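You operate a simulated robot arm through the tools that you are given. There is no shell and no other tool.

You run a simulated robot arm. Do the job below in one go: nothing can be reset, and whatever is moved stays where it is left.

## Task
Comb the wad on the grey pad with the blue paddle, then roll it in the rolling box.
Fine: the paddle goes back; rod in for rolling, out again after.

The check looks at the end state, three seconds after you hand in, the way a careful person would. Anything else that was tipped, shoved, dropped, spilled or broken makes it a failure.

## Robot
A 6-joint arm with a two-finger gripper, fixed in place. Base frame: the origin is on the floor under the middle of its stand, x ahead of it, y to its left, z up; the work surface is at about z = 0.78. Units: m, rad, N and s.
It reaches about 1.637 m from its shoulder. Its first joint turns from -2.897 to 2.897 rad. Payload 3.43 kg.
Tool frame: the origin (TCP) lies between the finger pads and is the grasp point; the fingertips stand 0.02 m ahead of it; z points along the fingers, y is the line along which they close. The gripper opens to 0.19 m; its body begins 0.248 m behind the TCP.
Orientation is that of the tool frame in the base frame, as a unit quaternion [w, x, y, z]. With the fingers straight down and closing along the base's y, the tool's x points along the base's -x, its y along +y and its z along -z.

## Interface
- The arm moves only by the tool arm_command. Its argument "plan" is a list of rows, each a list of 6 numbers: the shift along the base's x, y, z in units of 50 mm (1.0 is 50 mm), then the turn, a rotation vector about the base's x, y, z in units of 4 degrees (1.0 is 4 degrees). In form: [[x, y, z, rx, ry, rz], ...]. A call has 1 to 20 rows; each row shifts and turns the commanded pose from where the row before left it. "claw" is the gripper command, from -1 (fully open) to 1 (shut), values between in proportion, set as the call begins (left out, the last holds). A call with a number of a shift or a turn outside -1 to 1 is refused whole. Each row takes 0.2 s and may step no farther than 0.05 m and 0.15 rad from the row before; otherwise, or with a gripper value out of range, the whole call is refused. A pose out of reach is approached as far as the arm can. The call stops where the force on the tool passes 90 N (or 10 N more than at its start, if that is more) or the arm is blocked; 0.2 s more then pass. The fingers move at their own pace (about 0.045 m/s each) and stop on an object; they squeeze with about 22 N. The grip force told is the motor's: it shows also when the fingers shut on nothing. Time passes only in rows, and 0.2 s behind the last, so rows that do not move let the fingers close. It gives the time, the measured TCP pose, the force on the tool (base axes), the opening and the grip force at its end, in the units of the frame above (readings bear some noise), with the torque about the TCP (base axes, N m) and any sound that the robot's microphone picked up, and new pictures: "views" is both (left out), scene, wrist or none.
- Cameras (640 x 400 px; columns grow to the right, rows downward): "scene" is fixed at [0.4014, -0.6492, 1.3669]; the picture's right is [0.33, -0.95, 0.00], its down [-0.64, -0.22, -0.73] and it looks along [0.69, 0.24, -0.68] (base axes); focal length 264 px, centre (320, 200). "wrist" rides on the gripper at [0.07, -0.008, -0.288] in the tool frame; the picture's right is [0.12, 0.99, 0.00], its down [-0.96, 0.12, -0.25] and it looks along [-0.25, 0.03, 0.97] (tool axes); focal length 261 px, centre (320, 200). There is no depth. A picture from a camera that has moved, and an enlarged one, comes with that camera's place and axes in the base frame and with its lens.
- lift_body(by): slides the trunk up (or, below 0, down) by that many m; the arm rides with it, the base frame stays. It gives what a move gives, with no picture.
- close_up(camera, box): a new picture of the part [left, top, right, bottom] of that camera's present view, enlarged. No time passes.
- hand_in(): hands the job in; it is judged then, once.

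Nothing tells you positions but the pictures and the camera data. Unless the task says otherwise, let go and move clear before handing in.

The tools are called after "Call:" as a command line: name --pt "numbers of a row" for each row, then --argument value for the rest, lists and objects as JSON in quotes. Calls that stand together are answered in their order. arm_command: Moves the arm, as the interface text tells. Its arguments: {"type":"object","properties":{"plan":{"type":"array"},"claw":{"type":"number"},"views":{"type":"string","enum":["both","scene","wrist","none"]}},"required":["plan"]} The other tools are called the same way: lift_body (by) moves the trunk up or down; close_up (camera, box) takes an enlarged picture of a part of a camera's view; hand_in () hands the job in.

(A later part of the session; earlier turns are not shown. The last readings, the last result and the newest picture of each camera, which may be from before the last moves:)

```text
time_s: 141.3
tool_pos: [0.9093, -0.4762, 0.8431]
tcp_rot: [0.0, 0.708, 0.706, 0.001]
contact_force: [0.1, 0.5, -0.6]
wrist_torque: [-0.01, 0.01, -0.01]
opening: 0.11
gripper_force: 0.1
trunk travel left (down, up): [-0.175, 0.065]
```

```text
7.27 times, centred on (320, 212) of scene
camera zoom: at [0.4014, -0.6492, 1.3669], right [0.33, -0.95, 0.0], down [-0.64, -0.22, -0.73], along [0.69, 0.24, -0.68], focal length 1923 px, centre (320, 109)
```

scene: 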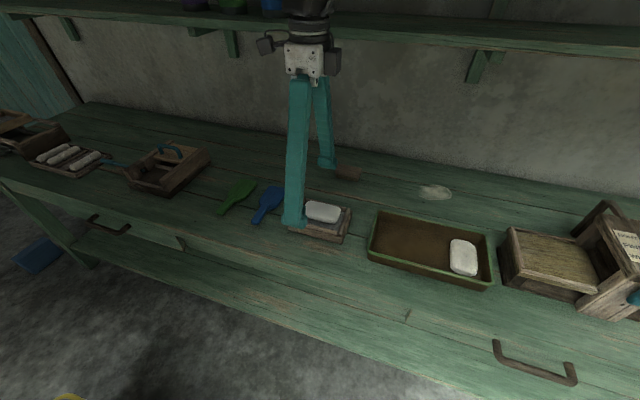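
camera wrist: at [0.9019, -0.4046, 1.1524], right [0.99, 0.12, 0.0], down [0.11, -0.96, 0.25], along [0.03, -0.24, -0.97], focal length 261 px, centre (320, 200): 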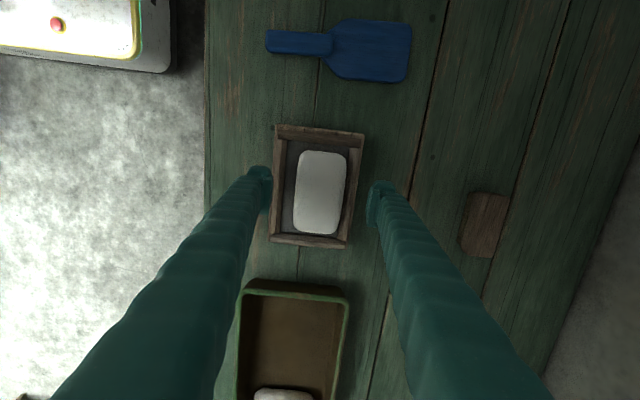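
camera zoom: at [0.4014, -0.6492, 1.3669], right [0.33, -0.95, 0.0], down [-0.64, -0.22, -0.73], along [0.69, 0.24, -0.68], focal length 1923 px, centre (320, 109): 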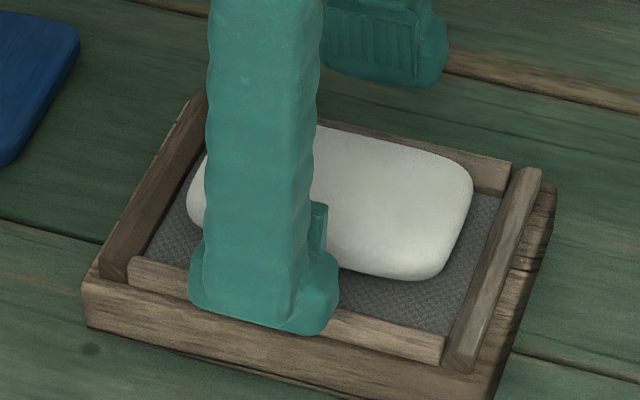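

Call:
arm_command --pt "0 0 -0.04 0 0 0" --pt "0 0 0 0 0 0" --views "none"

Call:
arm_command --pt "0 0 -0.03 0 0 0" --pt "0 0 0 0 0 0" --views "none"

```text
time_s: 141.9
tool_pos: [0.9112, -0.4768, 0.8411]
tcp_rot: [-0.001, 0.709, 0.705, 0.001]
contact_force: [-0.8, -0.1, 0.6]
wrist_torque: [-0.01, -0.02, 0.01]
opening: 0.1101
gripper_force: 0.1
trunk travel left (down, up): [-0.175, 0.065]
```

```text
time_s: 142.5
tool_pos: [0.9102, -0.477, 0.8401]
tcp_rot: [0.0, 0.709, 0.705, 0.001]
contact_force: [-0.1, -0.3, -0.8]
wrist_torque: [-0.01, 0.0, -0.03]
opening: 0.1102
gripper_force: 0.1
trunk travel left (down, up): [-0.175, 0.065]
```

Call:
arm_command --pt "0 0 -0.03 0 0 0" --pt "0 0 0 0 0 0" --views "none"

Call:
arm_command --pt "0 0 -0.03 0 0 0" --pt "0 0 0 0 0 0" --views "none"

```text
time_s: 143.1
tool_pos: [0.9111, -0.4777, 0.8376]
tcp_rot: [-0.001, 0.709, 0.705, 0.001]
contact_force: [0.8, 0.3, -0.5]
wrist_torque: [0.02, 0.01, 0.02]
opening: 0.11
gripper_force: 0.1
trunk travel left (down, up): [-0.175, 0.065]
```

```text
time_s: 143.7
tool_pos: [0.9107, -0.4777, 0.8364]
tcp_rot: [0.0, 0.708, 0.706, 0.0]
contact_force: [-0.5, 0.6, 0.8]
wrist_torque: [-0.03, 0.0, -0.03]
opening: 0.1102
gripper_force: 0.1
trunk travel left (down, up): [-0.175, 0.065]
```

Call:
close_up --camera "scene" --box '[280, 185, 360, 240]'

Call:
close_up --camera "wrist" --box '[230, 110, 410, 260]'

```text
7.27 times, centred on (320, 212) of scene
camera zoom: at [0.4014, -0.6492, 1.3669], right [0.33, -0.95, 0.0], down [-0.64, -0.22, -0.73], along [0.69, 0.24, -0.68], focal length 1923 px, centre (320, 109)
```

zoom: 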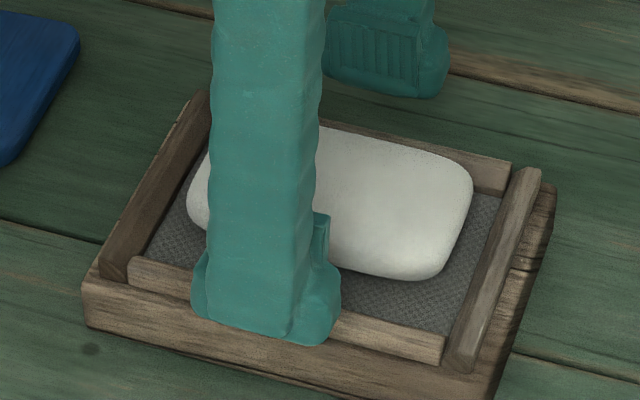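

```text
2.67 times, centred on (320, 185) of wrist
camera zoom: at [0.9045, -0.4075, 1.1257], right [0.99, 0.12, 0.0], down [0.11, -0.96, 0.25], along [0.03, -0.24, -0.97], focal length 695 px, centre (320, 240)
```

zoom: 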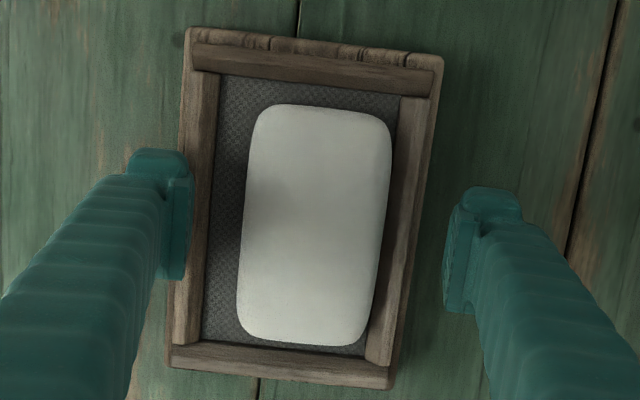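

Call:
arm_command --pt "0 0 0.25 0 0 0" --pt "0.03 0 0 0 0 0" --pt "0 0 0 0 0 0" --claw -0.03 --views "none"

Call:
arm_command --pt "0 0 -0.06 0 0 0" --pt "0 0 0 0 0 0" --views "none"

Call:
arm_command --pt "0 0 -0.04 0 0 0" --pt "0 0 0 0 0 0" --views "none"

```text
time_s: 144.5
tool_pos: [0.9121, -0.4772, 0.8498]
tcp_rot: [-0.001, 0.708, 0.706, 0.001]
contact_force: [0.3, -0.7, 0.0]
wrist_torque: [-0.01, -0.01, -0.01]
opening: 0.0979
gripper_force: 0.0
trunk travel left (down, up): [-0.175, 0.065]
```

```text
time_s: 145.1
tool_pos: [0.9131, -0.4767, 0.8473]
tcp_rot: [0.0, 0.708, 0.706, 0.001]
contact_force: [0.0, 0.6, 0.0]
wrist_torque: [0.0, 0.02, 0.0]
opening: 0.0977
gripper_force: 0.0
trunk travel left (down, up): [-0.175, 0.065]
```

```text
time_s: 145.7
tool_pos: [0.9134, -0.4755, 0.8439]
tcp_rot: [-0.001, 0.709, 0.706, 0.0]
contact_force: [0.5, -0.6, 0.3]
wrist_torque: [-0.01, -0.03, -0.02]
opening: 0.0978
gripper_force: 0.0
trunk travel left (down, up): [-0.175, 0.065]
```

Call:
arm_command --pt "0 0 -0.03 0 0 0" --pt "0 0 0 0 0 0" --views "none"

Call:
arm_command --pt "0 0 -0.03 0 0 0" --pt "0 0 0 0 0 0" --views "none"

```text
time_s: 146.3
tool_pos: [0.9115, -0.4772, 0.8411]
tcp_rot: [-0.001, 0.708, 0.706, 0.0]
contact_force: [0.1, 0.3, 0.4]
wrist_torque: [-0.02, 0.02, 0.04]
opening: 0.0977
gripper_force: 0.1
trunk travel left (down, up): [-0.175, 0.065]
```

```text
time_s: 146.9
tool_pos: [0.9123, -0.4766, 0.8405]
tcp_rot: [0.0, 0.708, 0.706, 0.001]
contact_force: [0.1, -0.8, -0.7]
wrist_torque: [-0.01, -0.01, 0.01]
opening: 0.0976
gripper_force: 0.0
trunk travel left (down, up): [-0.175, 0.065]
```

Call:
arm_command --pt "0 0 -0.03 0 0 0" --pt "0 0 0 0 0 0" --views "none"

Call:
close_up --camera "wrist" --box '[230, 110, 410, 260]'

Call:
close_up --camera "scene" --box '[280, 185, 360, 240]'

```text
time_s: 147.5
tool_pos: [0.9125, -0.4771, 0.8382]
tcp_rot: [-0.002, 0.708, 0.706, 0.001]
contact_force: [-0.3, -0.7, 0.5]
wrist_torque: [0.01, 0.02, 0.01]
opening: 0.0974
gripper_force: 0.2
trunk travel left (down, up): [-0.175, 0.065]
```

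```text
2.67 times, centred on (320, 185) of wrist
camera zoom: at [0.9064, -0.4071, 1.1281], right [0.99, 0.12, 0.0], down [0.11, -0.96, 0.25], along [0.03, -0.24, -0.97], focal length 695 px, centre (320, 240)
```

zoom: 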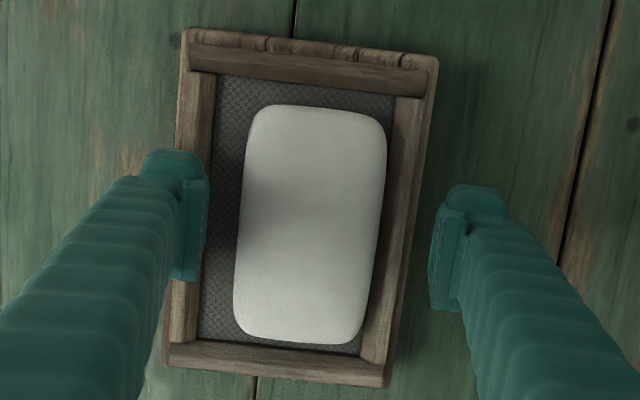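

```text
7.27 times, centred on (320, 212) of scene
camera zoom: at [0.4014, -0.6492, 1.3669], right [0.33, -0.95, 0.0], down [-0.64, -0.22, -0.73], along [0.69, 0.24, -0.68], focal length 1923 px, centre (320, 109)
```

zoom: 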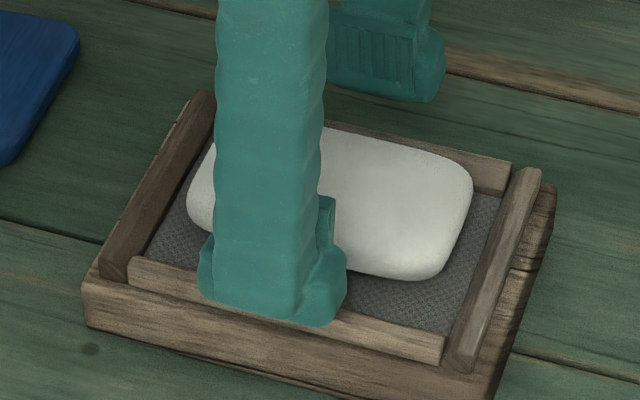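

Call:
arm_command --pt "0 0 -0.03 0 0 0" --pt "0 0 0 0 0 0" --views "none"

Call:
arm_command --pt "0 0 -0.03 0 0 0" --pt "0 0 0 0 0 0" --views "none"

```text
time_s: 148.1
tool_pos: [0.9126, -0.4774, 0.8374]
tcp_rot: [-0.001, 0.708, 0.706, 0.0]
contact_force: [-0.2, 0.2, 0.0]
wrist_torque: [0.01, 0.02, 0.01]
opening: 0.0981
gripper_force: 0.0
trunk travel left (down, up): [-0.175, 0.065]
```

```text
time_s: 148.7
tool_pos: [0.9137, -0.4763, 0.8373]
tcp_rot: [0.001, 0.708, 0.706, 0.001]
contact_force: [-0.1, 0.6, 8.3]
wrist_torque: [-0.01, 0.49, -0.04]
opening: 0.0985
gripper_force: 0.7
trunk travel left (down, up): [-0.175, 0.065]
```

Touched the front strip at fingertip height ≈0.816. Back up 2 mm and close on the wad.

Call:
arm_command --pt "0 0 0.05 0 0 0" --pt "0 0 0 0 0 0" --views "none"

Call:
arm_command --pt "0 0 0 0 0 0" --pt "0 0 0 0 0 0" --pt "0 0 0 0 0 0" --claw 0.3 --views "wrist"

Call:
close_up --camera "wrist" --box '[230, 110, 410, 260]'

```text
time_s: 149.3
tool_pos: [0.9118, -0.4765, 0.8389]
tcp_rot: [-0.001, 0.708, 0.706, 0.0]
contact_force: [0.2, -0.4, -0.5]
wrist_torque: [-0.02, 0.02, -0.02]
opening: 0.0978
gripper_force: 0.0
trunk travel left (down, up): [-0.175, 0.065]
```

```text
time_s: 150.1
tool_pos: [0.9116, -0.4769, 0.8374]
tcp_rot: [-0.001, 0.708, 0.706, 0.001]
contact_force: [0.6, 0.1, 0.2]
wrist_torque: [0.02, 0.04, 0.01]
opening: 0.0664
gripper_force: 0.0
trunk travel left (down, up): [-0.175, 0.065]
camera wrist: at [0.9059, -0.4072, 1.1282], right [0.99, 0.12, 0.0], down [0.11, -0.96, 0.25], along [0.03, -0.24, -0.97], focal length 261 px, centre (320, 200)
```

wrist: 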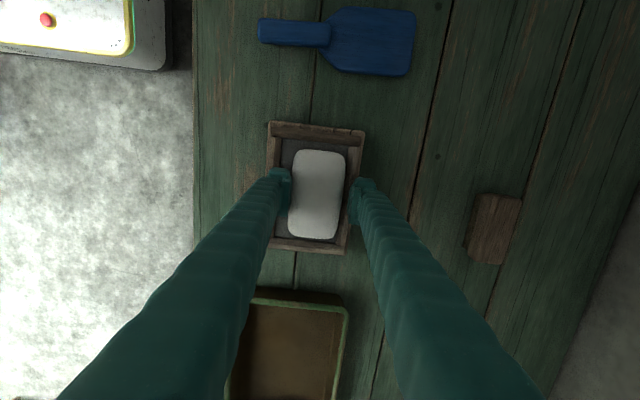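

```text
2.67 times, centred on (320, 185) of wrist
camera zoom: at [0.9059, -0.4072, 1.1282], right [0.99, 0.12, 0.0], down [0.11, -0.96, 0.25], along [0.03, -0.24, -0.97], focal length 695 px, centre (320, 240)
```

zoom: 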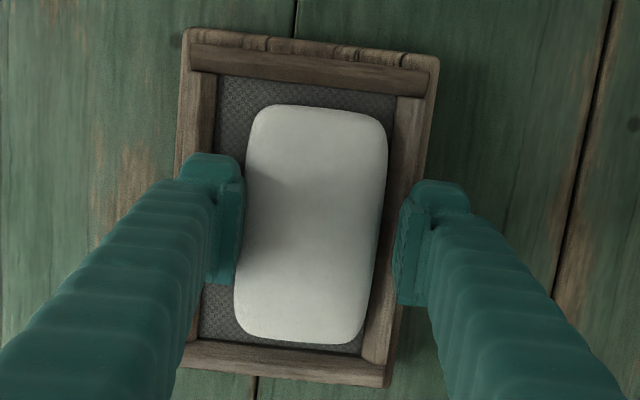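

Call:
arm_command --pt "0 0 0 0 0 0" --pt "0 0 0 0 0 0" --pt "0 0 0 0 0 0" --claw 0.6 --views "none"

Call:
close_up --camera "wrist" --box '[230, 110, 410, 260]'

Call:
close_up --camera "scene" --box '[280, 185, 360, 240]'

```text
time_s: 150.9
tool_pos: [0.9121, -0.4776, 0.8381]
tcp_rot: [-0.001, 0.709, 0.706, 0.001]
contact_force: [-0.6, -0.9, 0.1]
wrist_torque: [-0.04, 0.01, 0.0]
opening: 0.0541
gripper_force: 22.3
trunk travel left (down, up): [-0.175, 0.065]
```

```text
2.67 times, centred on (320, 185) of wrist
camera zoom: at [0.906, -0.4071, 1.1282], right [0.99, 0.12, 0.0], down [0.11, -0.96, 0.25], along [0.03, -0.24, -0.97], focal length 695 px, centre (320, 240)
```

zoom: 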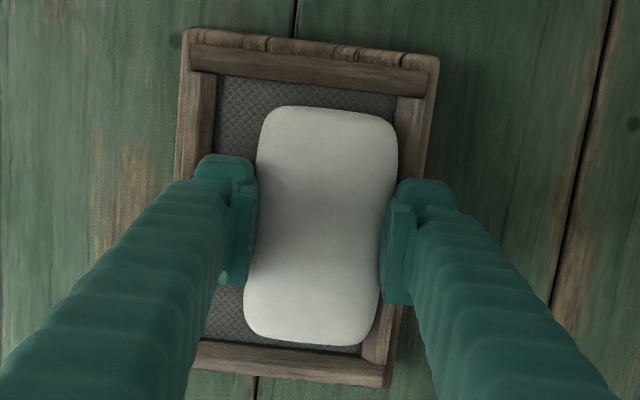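

```text
7.27 times, centred on (320, 212) of scene
camera zoom: at [0.4014, -0.6492, 1.3669], right [0.33, -0.95, 0.0], down [-0.64, -0.22, -0.73], along [0.69, 0.24, -0.68], focal length 1923 px, centre (320, 109)
```

zoom: 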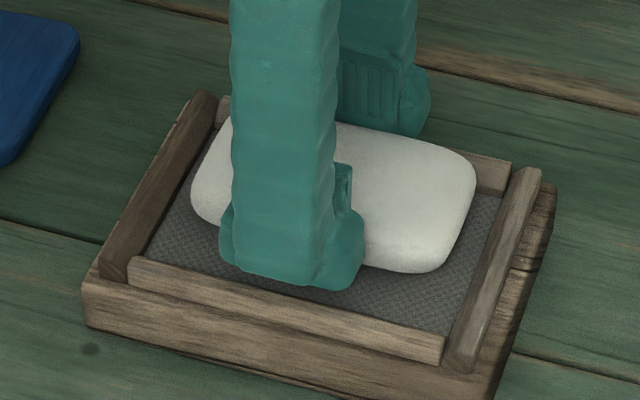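

The wad is soft and visibly gripped at its waist. Lift slowly.

Call:
arm_command --pt "0 0 0.2 0 0 0" --pt "0 0 0.4 0 0 0" --pt "0 0 0.6 0 0 0" --pt "0 0 0.6 0 0 0" --pt "0 0 0.6 0 0 0" --pt "0 0 0 0 0 0" --views "both"

Call:
close_up --camera "scene" --box '[270, 150, 370, 250]'

```text
time_s: 152.3
tool_pos: [0.9137, -0.4784, 0.9598]
tcp_rot: [0.0, 0.709, 0.705, 0.001]
contact_force: [0.6, 0.5, 0.4]
wrist_torque: [0.0, 0.01, -0.01]
opening: 0.0537
gripper_force: 21.6
trunk travel left (down, up): [-0.175, 0.065]
camera wrist: at [0.9067, -0.4079, 1.2486], right [0.99, 0.12, 0.0], down [0.11, -0.96, 0.25], along [0.03, -0.24, -0.97], focal length 261 px, centre (320, 200)
```

scene: 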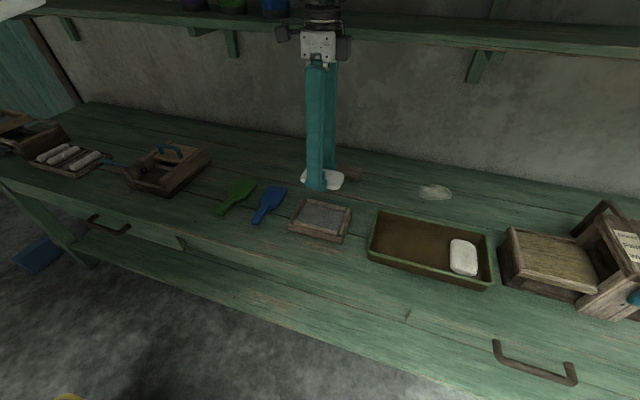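
wrist: 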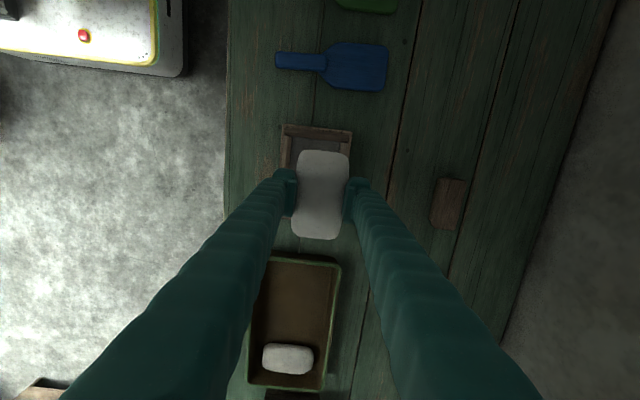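

```text
4.00 times, centred on (320, 200) of scene
camera zoom: at [0.4014, -0.6492, 1.3669], right [0.33, -0.95, 0.0], down [-0.64, -0.22, -0.73], along [0.69, 0.24, -0.68], focal length 1058 px, centre (320, 200)
```

zoom: 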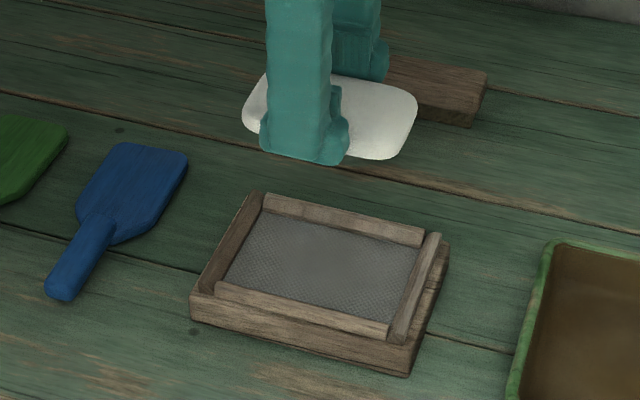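

Wad lifted cleanly and the pad stayed put. Now to the rolling box: trough spans x≈0.861–0.942, y≈0.038–0.165, and the pusher's board front edge is near x≈0.945, so I'll set the wad down slightly forward and nudge it in.

Call:
arm_command --pt "-0.0508 0.891 0 0 0 0" --pt "-0.0508 0.891 0 0 0 0" --pt "-0.0508 0.891 0 0 0 0" --pt "-0.0508 0.891 0 0 0 0" --pt "-0.0508 0.891 0 0 0 0" --pt "-0.0508 0.891 0 0 0 0" --pt "-0.0508 0.891 0 0 0 0" --pt "-0.0508 0.891 0 0 0 0" --pt "-0.0508 0.891 0 0 0 0" --pt "-0.0508 0.891 0 0 0 0" --pt "-0.0508 0.891 0 0 0 0" --pt "-0.0508 0.891 0 0 0 0" --pt "-0.0508 0.891 0 0 0 0" --pt "0 0 0 0 0 0" --views "both"

Call:
close_up --camera "wrist" --box '[220, 90, 420, 290]'

Call:
close_up --camera "scene" --box '[110, 110, 230, 210]'

```text
time_s: 155.3
tool_pos: [0.8756, 0.0994, 0.9598]
tcp_rot: [-0.001, 0.708, 0.706, 0.001]
contact_force: [0.9, -0.3, 0.4]
wrist_torque: [-0.01, -0.02, -0.02]
opening: 0.0533
gripper_force: 22.3
trunk travel left (down, up): [-0.175, 0.065]
camera wrist: at [0.8688, 0.1698, 1.2498], right [0.99, 0.12, 0.0], down [0.11, -0.96, 0.25], along [0.03, -0.24, -0.97], focal length 261 px, centre (320, 200)
```

scene: 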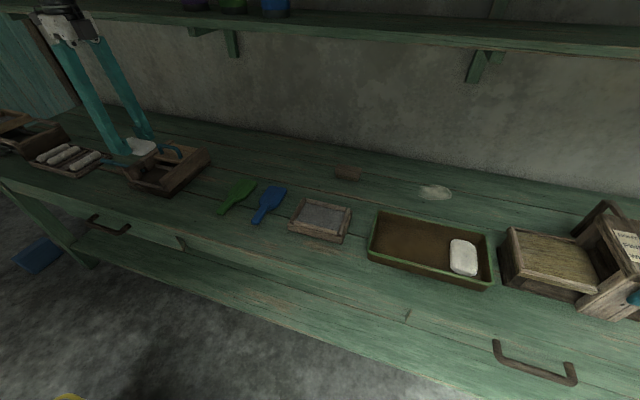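
wrist: 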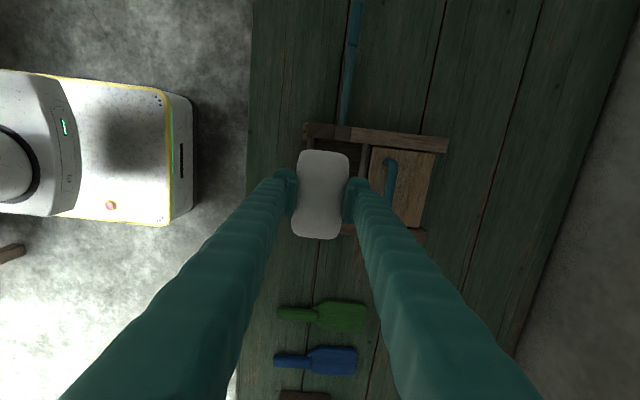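

```text
2.00 times, centred on (320, 190) of wrist
camera zoom: at [0.8688, 0.1698, 1.2498], right [0.99, 0.12, 0.0], down [0.11, -0.96, 0.25], along [0.03, -0.24, -0.97], focal length 521 px, centre (320, 220)
```

zoom: 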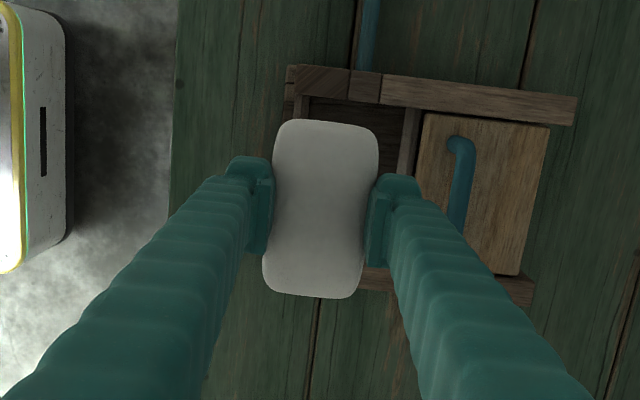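

```text
4.00 times, centred on (170, 160) of scene
camera zoom: at [0.4014, -0.6492, 1.3669], right [0.33, -0.95, 0.0], down [-0.64, -0.22, -0.73], along [0.69, 0.24, -0.68], focal length 1058 px, centre (920, 360)
```

zoom: 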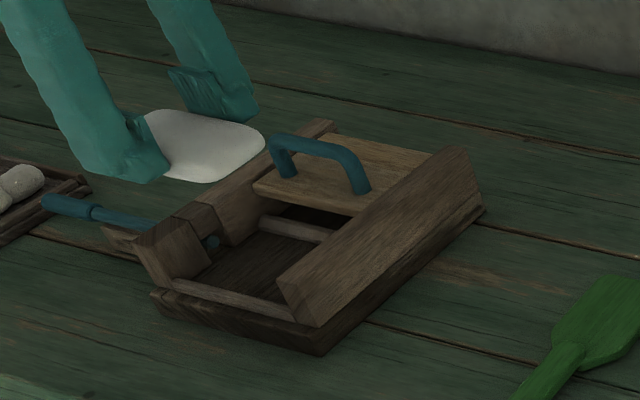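

Call:
arm_command --pt "0 0 -0.8 0 0 0" --pt "0 0 -0.8 0 0 0" --pt "0 0 -0.5 0 0 0" --pt "0 0 0 0 0 0" --views "none"

Call:
close_up --camera "wrist" --box '[220, 90, 420, 290]'

Call:
close_up --camera "scene" --box '[110, 120, 220, 210]'

```text
time_s: 156.3
tool_pos: [0.8772, 0.0963, 0.8566]
tcp_rot: [-0.001, 0.709, 0.706, 0.001]
contact_force: [-0.1, 0.4, -0.3]
wrist_torque: [0.01, 0.0, 0.01]
opening: 0.0532
gripper_force: 21.7
trunk travel left (down, up): [-0.175, 0.065]
```

```text
2.00 times, centred on (320, 190) of wrist
camera zoom: at [0.871, 0.167, 1.1453], right [0.99, 0.12, 0.0], down [0.11, -0.96, 0.25], along [0.03, -0.24, -0.97], focal length 521 px, centre (320, 220)
```

zoom: 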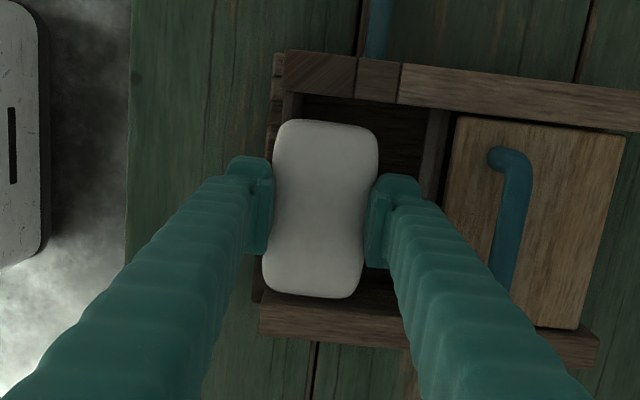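

```text
4.44 times, centred on (165, 165) of scene
camera zoom: at [0.4014, -0.6492, 1.3669], right [0.33, -0.95, 0.0], down [-0.64, -0.22, -0.73], along [0.69, 0.24, -0.68], focal length 1175 px, centre (1009, 356)
```

zoom: 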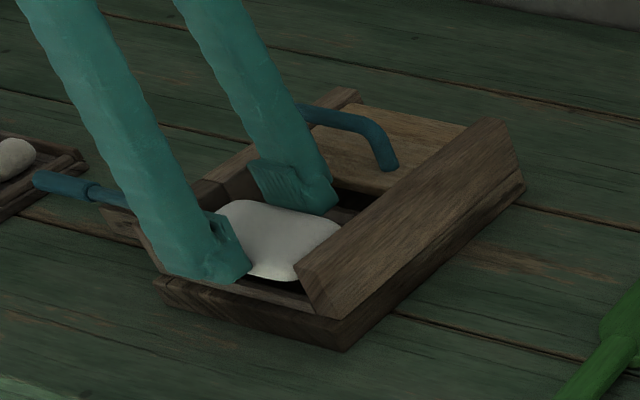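

Call:
arm_command --pt "-0.06 0.05 -0.2 0 0 0" --pt "0 0 0 0 0 0" --views "none"

Call:
arm_command --pt "0 0 -0.04 0 0 0" --pt "0 0 0 0 0 0" --views "none"

Call:
arm_command --pt "0 0 -0.04 0 0 0" --pt "0 0 0 0 0 0" --views "none"

Call:
close_up --camera "scene" --box '[120, 130, 200, 200]'

```text
time_s: 156.9
tool_pos: [0.8765, 0.0995, 0.8454]
tcp_rot: [-0.001, 0.708, 0.706, 0.0]
contact_force: [-0.5, 0.3, 0.1]
wrist_torque: [-0.01, 0.04, -0.01]
opening: 0.0532
gripper_force: 22.4
trunk travel left (down, up): [-0.175, 0.065]
```

```text
time_s: 157.5
tool_pos: [0.8751, 0.102, 0.8434]
tcp_rot: [-0.001, 0.708, 0.706, 0.001]
contact_force: [-0.7, 0.7, 0.8]
wrist_torque: [-0.04, 0.03, -0.01]
opening: 0.0529
gripper_force: 22.0
trunk travel left (down, up): [-0.175, 0.065]
```

```text
time_s: 158.1
tool_pos: [0.8755, 0.102, 0.8421]
tcp_rot: [0.0, 0.708, 0.706, 0.001]
contact_force: [2.7, -0.4, 26.5]
wrist_torque: [-0.61, 0.5, 0.1]
opening: 0.053
gripper_force: 21.8
trunk travel left (down, up): [-0.175, 0.065]
```

```text
5.71 times, centred on (160, 165) of scene
camera zoom: at [0.4014, -0.6492, 1.3669], right [0.33, -0.95, 0.0], down [-0.64, -0.22, -0.73], along [0.69, 0.24, -0.68], focal length 1511 px, centre (1234, 400)
```

zoom: 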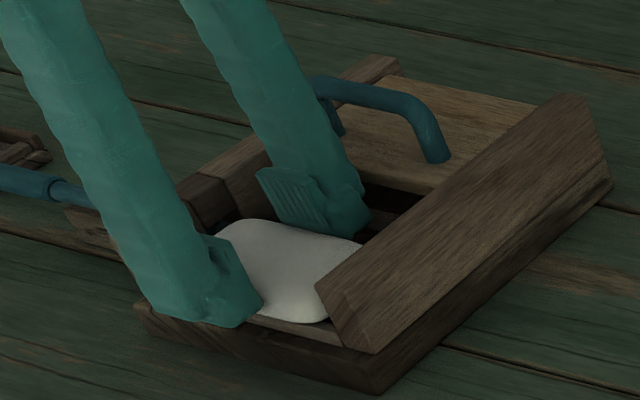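

A fingertip reached the front bar; raise 3 mm and release with a small opening.

Call:
arm_command --pt "0 0 0.05 0 0 0" --pt "0 0 0 0 0 0" --views "none"

Call:
arm_command --pt "0 0 0 0 0 0" --pt "0 0 0 0 0 0" --pt "0 0 0 0 0 0" --claw 0.28 --views "none"

Call:
close_up --camera "scene" --box '[120, 130, 200, 200]'

Call:
close_up --camera "wrist" --box '[220, 90, 420, 290]'

```text
time_s: 158.7
tool_pos: [0.8754, 0.1031, 0.8425]
tcp_rot: [-0.001, 0.708, 0.706, 0.0]
contact_force: [4.6, -2.7, 7.0]
wrist_torque: [-0.24, 0.08, 0.18]
opening: 0.053
gripper_force: 21.9
trunk travel left (down, up): [-0.175, 0.065]
```

```text
time_s: 159.5
tool_pos: [0.8761, 0.1034, 0.8448]
tcp_rot: [-0.001, 0.709, 0.706, 0.0]
contact_force: [0.3, -0.2, 0.4]
wrist_torque: [0.03, -0.01, 0.02]
opening: 0.0684
gripper_force: 0.0
trunk travel left (down, up): [-0.175, 0.065]
```

```text
5.71 times, centred on (160, 165) of scene
camera zoom: at [0.4014, -0.6492, 1.3669], right [0.33, -0.95, 0.0], down [-0.64, -0.22, -0.73], along [0.69, 0.24, -0.68], focal length 1511 px, centre (1234, 400)
```

zoom: 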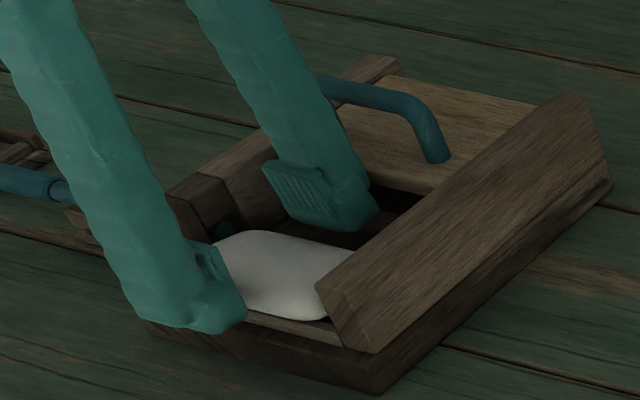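

```text
2.00 times, centred on (320, 190) of wrist
camera zoom: at [0.8689, 0.1733, 1.1326], right [0.99, 0.12, 0.0], down [0.11, -0.96, 0.25], along [0.03, -0.24, -0.97], focal length 521 px, centre (320, 220)
```

zoom: 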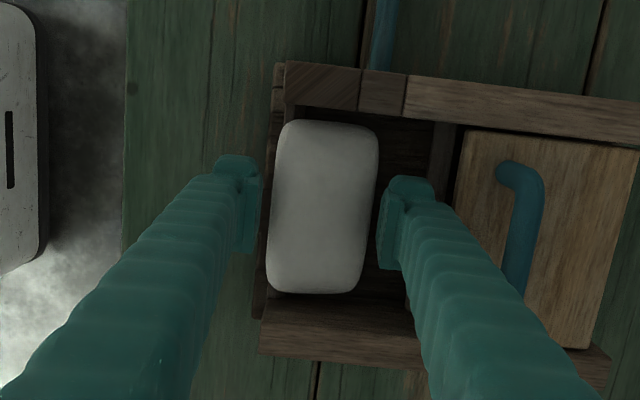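

The wad is released in the trough. Lift out and look.

Call:
arm_command --pt "0 0 0.4 0 0 0" --pt "0 0 0.8 0 0 0" --pt "0 0 0.8 0 0 0" --pt "0 0 0.4 0 0 0" --pt "0 0 0 0 0 0" --views "none"

Call:
close_up --camera "scene" --box '[110, 120, 220, 210]'

Call:
close_up --camera "wrist" --box '[220, 90, 420, 290]'

```text
time_s: 160.7
tool_pos: [0.8764, 0.1028, 0.9627]
tcp_rot: [0.0, 0.708, 0.706, 0.001]
contact_force: [0.3, 0.2, -0.1]
wrist_torque: [0.0, 0.0, 0.01]
opening: 0.0685
gripper_force: 0.2
trunk travel left (down, up): [-0.175, 0.065]
```

```text
4.44 times, centred on (165, 165) of scene
camera zoom: at [0.4014, -0.6492, 1.3669], right [0.33, -0.95, 0.0], down [-0.64, -0.22, -0.73], along [0.69, 0.24, -0.68], focal length 1175 px, centre (1009, 356)
```

zoom: 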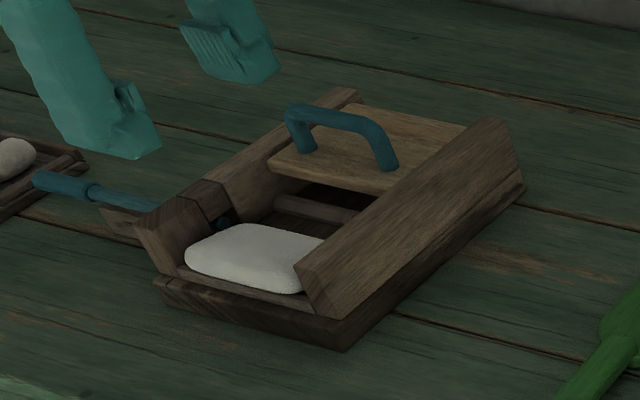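

```text
2.00 times, centred on (320, 190) of wrist
camera zoom: at [0.8704, 0.1722, 1.2523], right [0.99, 0.12, 0.0], down [0.11, -0.96, 0.25], along [0.03, -0.24, -0.97], focal length 521 px, centre (320, 220)
```

zoom: 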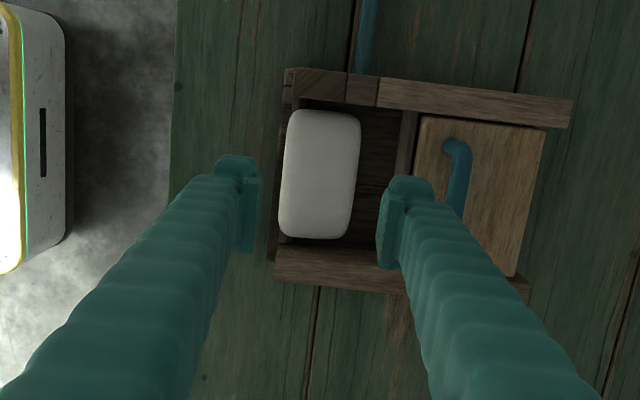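

The wad sits a bit forward (x≈0.849–0.911), partly on the front bar. I'll nudge it ~2 cm back into the trough with closed fingers.

Call:
arm_command --pt "-0.75 0 0 0 0 0" --pt "-0.68 0 0 0 0 0" --pt "0 0 -0.3 0 0 0" --pt "0 0 -0.8 0 0 0" --pt "0 0 -0.8 0 0 0" --pt "0 0 -0.44 0 0 0" --pt "0 0 0 0 0 0" --claw 1 --views "none"

Call:
close_up --camera "wrist" --box '[220, 90, 420, 290]'

Call:
close_up --camera "scene" --box '[110, 120, 220, 210]'

```text
time_s: 162.3
tool_pos: [0.8058, 0.1036, 0.844]
tcp_rot: [0.0, 0.708, 0.706, 0.001]
contact_force: [-0.3, -1.3, -0.4]
wrist_torque: [0.03, -0.01, 0.01]
opening: 0.0
gripper_force: 22.5
trunk travel left (down, up): [-0.175, 0.065]
```

```text
2.00 times, centred on (320, 190) of wrist
camera zoom: at [0.7994, 0.1743, 1.135], right [0.99, 0.12, 0.0], down [0.11, -0.96, 0.25], along [0.03, -0.24, -0.97], focal length 521 px, centre (320, 220)
```

zoom: 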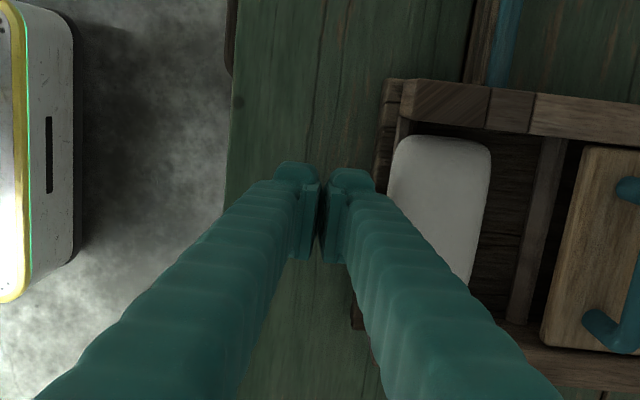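

```text
4.44 times, centred on (165, 165) of scene
camera zoom: at [0.4014, -0.6492, 1.3669], right [0.33, -0.95, 0.0], down [-0.64, -0.22, -0.73], along [0.69, 0.24, -0.68], focal length 1175 px, centre (1009, 356)
```

zoom: 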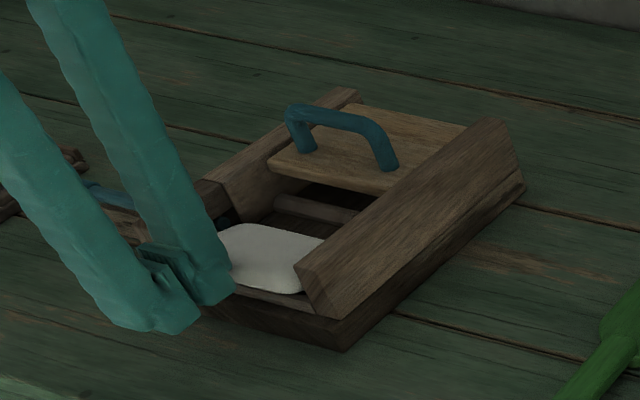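

Call:
arm_command --pt "0.2 0 0 0 0 0" --pt "0 0 0 0 0 0" --views "none"

Call:
arm_command --pt "0.2 0 0 0 0 0" --pt "0 0 0 0 0 0" --views "none"

Call:
close_up --camera "wrist" --box '[220, 90, 420, 290]'

Call:
close_up --camera "scene" --box '[110, 120, 220, 210]'

```text
time_s: 162.9
tool_pos: [0.8153, 0.1047, 0.8447]
tcp_rot: [-0.001, 0.709, 0.705, 0.0]
contact_force: [-0.1, 0.0, 0.4]
wrist_torque: [-0.01, -0.04, -0.03]
opening: 0.0
gripper_force: 21.9
trunk travel left (down, up): [-0.175, 0.065]
```

```text
time_s: 163.5
tool_pos: [0.8259, 0.1039, 0.8477]
tcp_rot: [-0.001, 0.708, 0.706, 0.001]
contact_force: [-0.4, -0.4, 0.2]
wrist_torque: [0.01, 0.0, -0.01]
opening: 0.0
gripper_force: 22.0
trunk travel left (down, up): [-0.175, 0.065]
```

```text
2.00 times, centred on (320, 190) of wrist
camera zoom: at [0.8193, 0.1731, 1.1365], right [0.99, 0.12, 0.0], down [0.11, -0.96, 0.25], along [0.03, -0.24, -0.97], focal length 521 px, centre (320, 220)
```

zoom: 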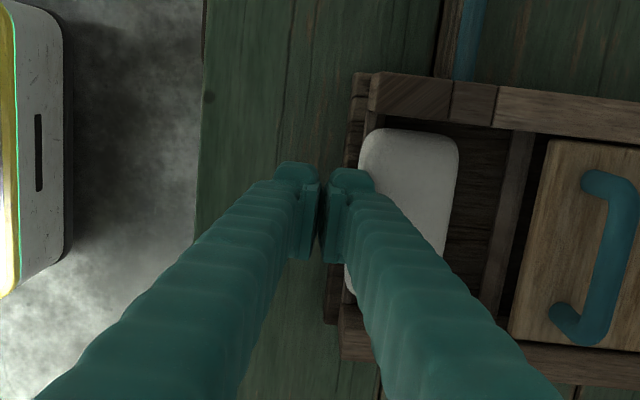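

```text
4.44 times, centred on (165, 165) of scene
camera zoom: at [0.4014, -0.6492, 1.3669], right [0.33, -0.95, 0.0], down [-0.64, -0.22, -0.73], along [0.69, 0.24, -0.68], focal length 1175 px, centre (1009, 356)
```

zoom: 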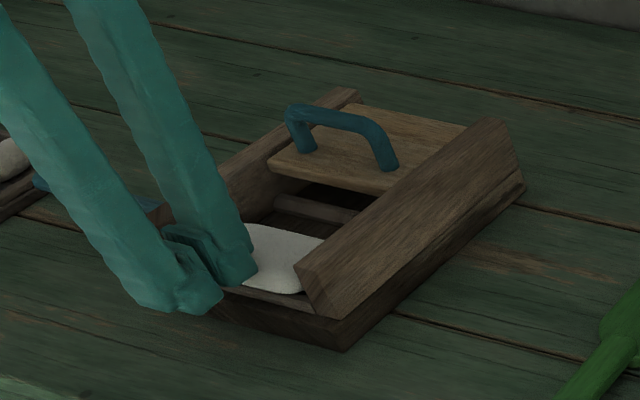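

Call:
close_up --camera "scene" --box '[140, 160, 190, 195]'

Call:
close_up --camera "wrist" --box '[290, 130, 390, 240]'

```text
11.43 times, centred on (165, 178) of scene
camera zoom: at [0.4014, -0.6492, 1.3669], right [0.33, -0.95, 0.0], down [-0.64, -0.22, -0.73], along [0.69, 0.24, -0.68], focal length 3022 px, centre (2091, 457)
```

zoom: 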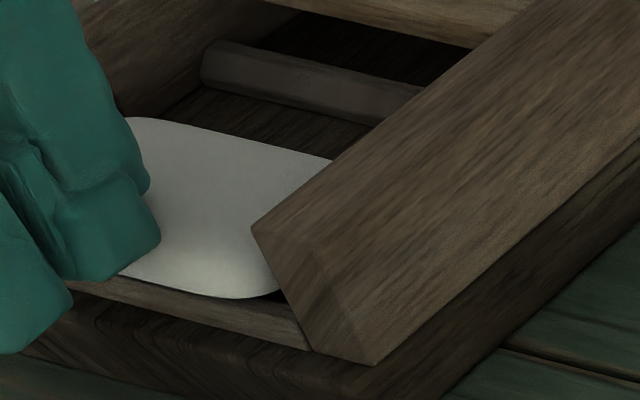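

```text
3.64 times, centred on (340, 185) of wrist
camera zoom: at [0.8193, 0.1731, 1.1365], right [0.99, 0.12, 0.0], down [0.11, -0.96, 0.25], along [0.03, -0.24, -0.97], focal length 948 px, centre (247, 254)
```

zoom: 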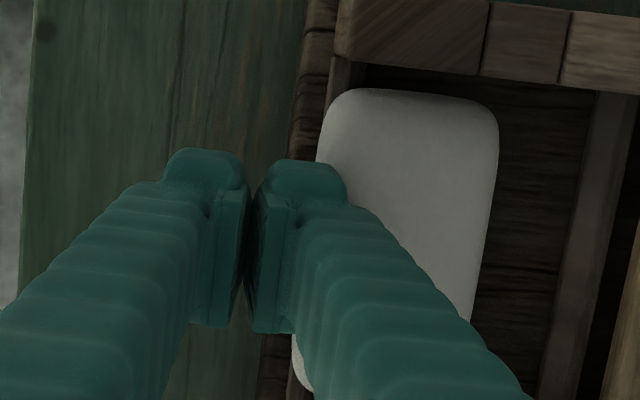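

The fingers pass just over the wad, so it lies lower than thought. Back up, go lower, and push again.

Call:
arm_command --pt "-0.3 0 0 0 0 0" --pt "-0.3 0 0 0 0 0" --pt "0 0 -0.2 0 0 0" --pt "0 0 0 0 0 0" --views "none"

Call:
arm_command --pt "0.2 0 0 0 0 0" --pt "0.1 0 0 0 0 0" --pt "0 0 0 0 0 0" --views "none"

Call:
arm_command --pt "0.1 0 0 0 0 0" --pt "0.1 0 0 0 0 0" --pt "0 0 0 0 0 0" --views "none"

Call:
close_up --camera "wrist" --box '[290, 130, 390, 240]'

```text
time_s: 164.5
tool_pos: [0.7956, 0.1026, 0.8346]
tcp_rot: [-0.001, 0.708, 0.706, 0.0]
contact_force: [0.0, 0.8, -0.4]
wrist_torque: [-0.02, 0.03, 0.02]
opening: 0.0
gripper_force: 22.0
trunk travel left (down, up): [-0.175, 0.065]
```

```text
time_s: 165.3
tool_pos: [0.8092, 0.104, 0.8342]
tcp_rot: [0.0, 0.708, 0.706, 0.0]
contact_force: [-0.7, -0.9, -0.2]
wrist_torque: [0.03, 0.0, 0.01]
opening: 0.0
gripper_force: 22.0
trunk travel left (down, up): [-0.175, 0.065]
```

```text
time_s: 166.1
tool_pos: [0.8201, 0.1039, 0.8356]
tcp_rot: [0.0, 0.708, 0.706, 0.001]
contact_force: [-0.2, -0.2, 0.0]
wrist_torque: [-0.01, -0.01, 0.02]
opening: 0.0
gripper_force: 22.3
trunk travel left (down, up): [-0.175, 0.065]
```

```text
3.64 times, centred on (340, 185) of wrist
camera zoom: at [0.8129, 0.1738, 1.1245], right [0.99, 0.12, 0.0], down [0.11, -0.96, 0.25], along [0.03, -0.24, -0.97], focal length 948 px, centre (247, 254)
```

zoom: 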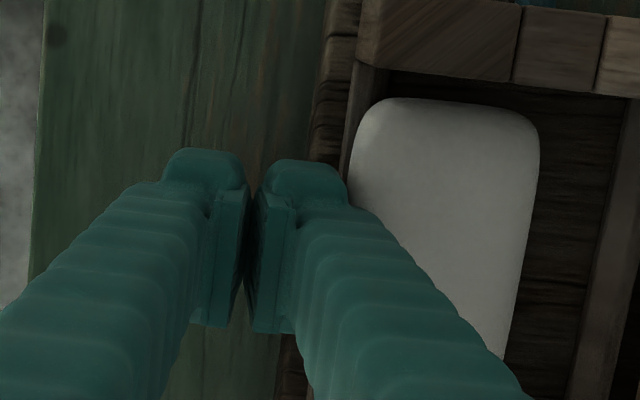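

Call:
arm_command --pt "0.1 0 0 0 0 0" --pt "0.1 0 0 0 0 0" --pt "0 0 0 0 0 0" --views "none"

Call:
close_up --camera "wrist" --box '[290, 130, 390, 240]'

Call:
close_up --camera "scene" --box '[130, 150, 194, 195]'

```text
time_s: 166.9
tool_pos: [0.8297, 0.1039, 0.8339]
tcp_rot: [-0.001, 0.708, 0.706, 0.001]
contact_force: [-0.1, 0.8, -0.6]
wrist_torque: [0.01, -0.02, 0.01]
opening: 0.0
gripper_force: 21.8
trunk travel left (down, up): [-0.175, 0.065]
```

```text
3.64 times, centred on (340, 185) of wrist
camera zoom: at [0.8226, 0.1732, 1.1236], right [0.99, 0.12, 0.0], down [0.11, -0.96, 0.25], along [0.03, -0.24, -0.97], focal length 948 px, centre (247, 254)
```

zoom: 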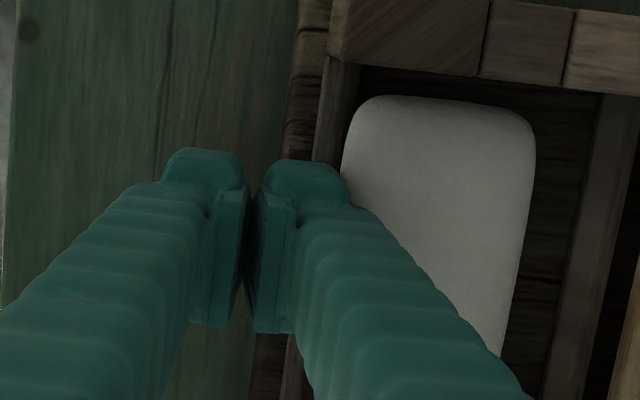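

```text
8.89 times, centred on (162, 172) of scene
camera zoom: at [0.4014, -0.6492, 1.3669], right [0.33, -0.95, 0.0], down [-0.64, -0.22, -0.73], along [0.69, 0.24, -0.68], focal length 2351 px, centre (1724, 444)
```

zoom: 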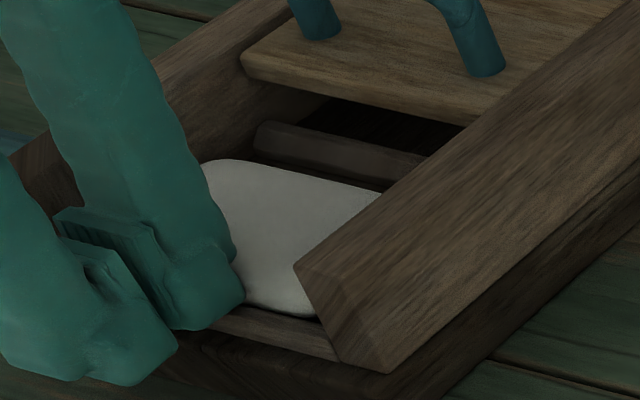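

The wad slides easily. A little more to centre it, then withdraw.

Call:
arm_command --pt "0.12 0 0 0 0 0" --pt "0 0 0 0 0 0" --pt "-0.5 0 0 0 0 0" --pt "0 0 0.8 0 0 0" --pt "0 0 0.9 0 0 0" --pt "0 0 0.9 0 0 0" --pt "0 0 0 0 0 0" --views "wrist"

Call:
close_up --camera "wrist" --box '[290, 80, 450, 240]'

Call:
close_up --camera "scene" --box '[110, 130, 206, 200]'

```text
time_s: 168.5
tool_pos: [0.8107, 0.0999, 0.9644]
tcp_rot: [-0.001, 0.708, 0.706, 0.001]
contact_force: [-0.3, -0.2, 0.7]
wrist_torque: [-0.01, -0.05, 0.04]
opening: 0.0003
gripper_force: 22.2
trunk travel left (down, up): [-0.175, 0.065]
camera wrist: at [0.8039, 0.1711, 1.2536], right [0.99, 0.12, 0.0], down [0.11, -0.96, 0.25], along [0.03, -0.24, -0.97], focal length 261 px, centre (320, 200)
```

wrist: 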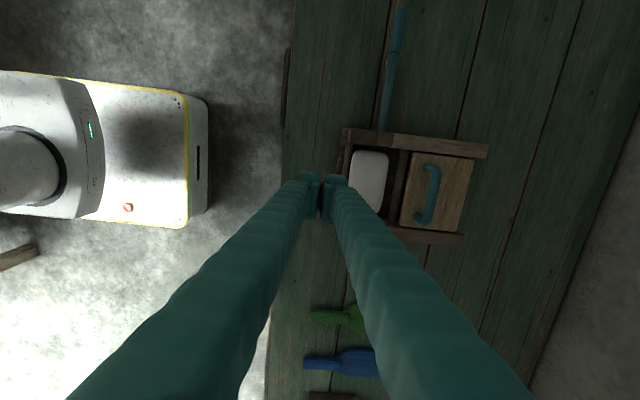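

```text
2.50 times, centred on (370, 160) of wrist
camera zoom: at [0.8039, 0.1711, 1.2536], right [0.99, 0.12, 0.0], down [0.11, -0.96, 0.25], along [0.03, -0.24, -0.97], focal length 652 px, centre (195, 300)
```

zoom: 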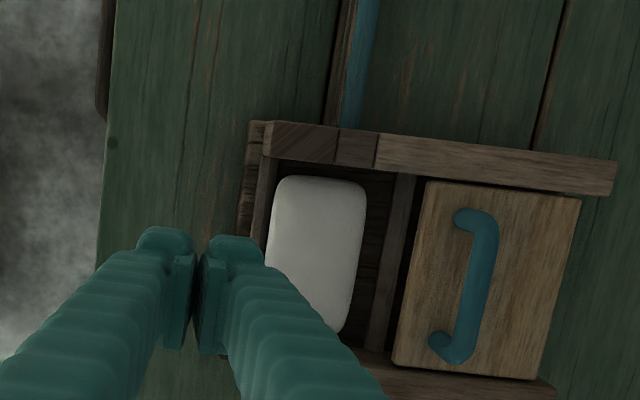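

```text
5.71 times, centred on (158, 165) of scene
camera zoom: at [0.4014, -0.6492, 1.3669], right [0.33, -0.95, 0.0], down [-0.64, -0.22, -0.73], along [0.69, 0.24, -0.68], focal length 1511 px, centre (1246, 400)
```

zoom: 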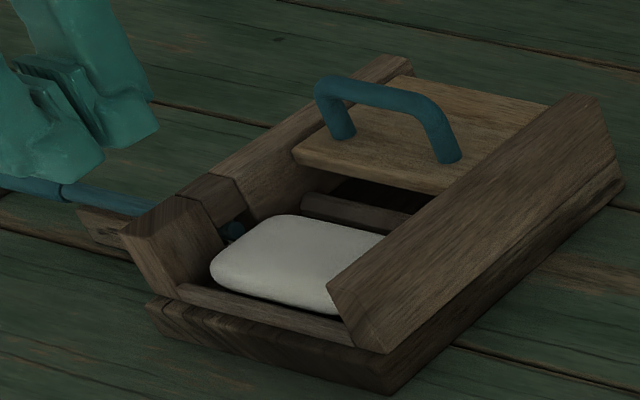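

The wad now lies flat in the trough. Next, the rod: move above its handle at about (0.905, 0.33).

Call:
arm_command --pt "0.313 0.77 0 0 0 0" --pt "0.313 0.77 0 0 0 0" --pt "0.313 0.77 0 0 0 0" --pt "0.313 0.77 0 0 0 0" --pt "0.313 0.77 0 0 0 0" --pt "0.313 0.77 0 0 0 0" --pt "0 0 0 0 0 0" --claw 0.3 --views "wrist"

Call:
close_up --camera "wrist" --box '[230, 110, 410, 290]'

Call:
close_up --camera "scene" --box '[80, 120, 180, 200]'

```text
time_s: 170.1
tool_pos: [0.9016, 0.3345, 0.9665]
tcp_rot: [0.0, 0.709, 0.706, 0.001]
contact_force: [0.0, 0.9, 0.4]
wrist_torque: [-0.01, 0.04, 0.05]
opening: 0.0665
gripper_force: 0.1
trunk travel left (down, up): [-0.175, 0.065]
camera wrist: at [0.8955, 0.4047, 1.2554], right [0.99, 0.12, 0.0], down [0.11, -0.96, 0.25], along [0.03, -0.24, -0.97], focal length 261 px, centre (320, 200)
```

wrist: 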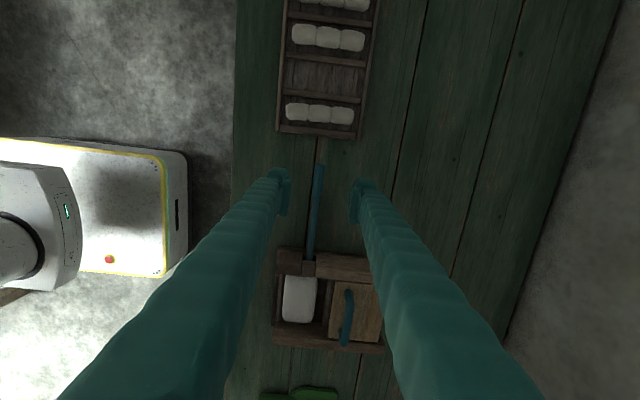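

```text
2.22 times, centred on (320, 200) of wrist
camera zoom: at [0.8955, 0.4047, 1.2554], right [0.99, 0.12, 0.0], down [0.11, -0.96, 0.25], along [0.03, -0.24, -0.97], focal length 579 px, centre (320, 200)
```

zoom: 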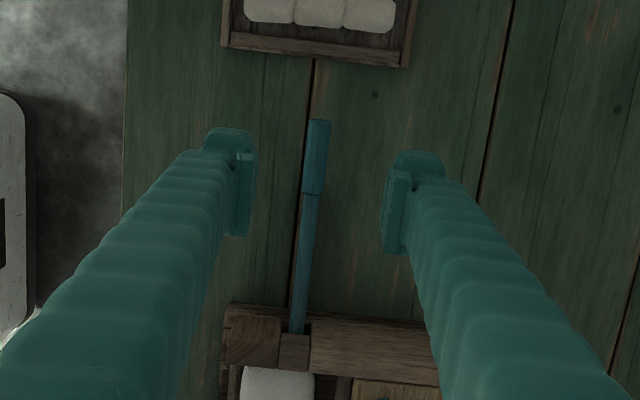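

```text
5.00 times, centred on (130, 160) of scene
camera zoom: at [0.4014, -0.6492, 1.3669], right [0.33, -0.95, 0.0], down [-0.64, -0.22, -0.73], along [0.69, 0.24, -0.68], focal length 1322 px, centre (1270, 400)
```

zoom: 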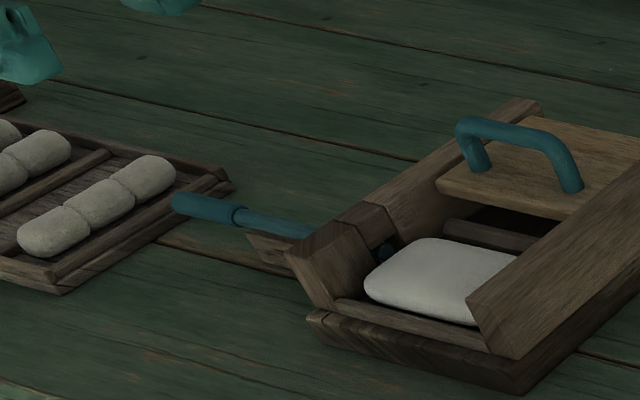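

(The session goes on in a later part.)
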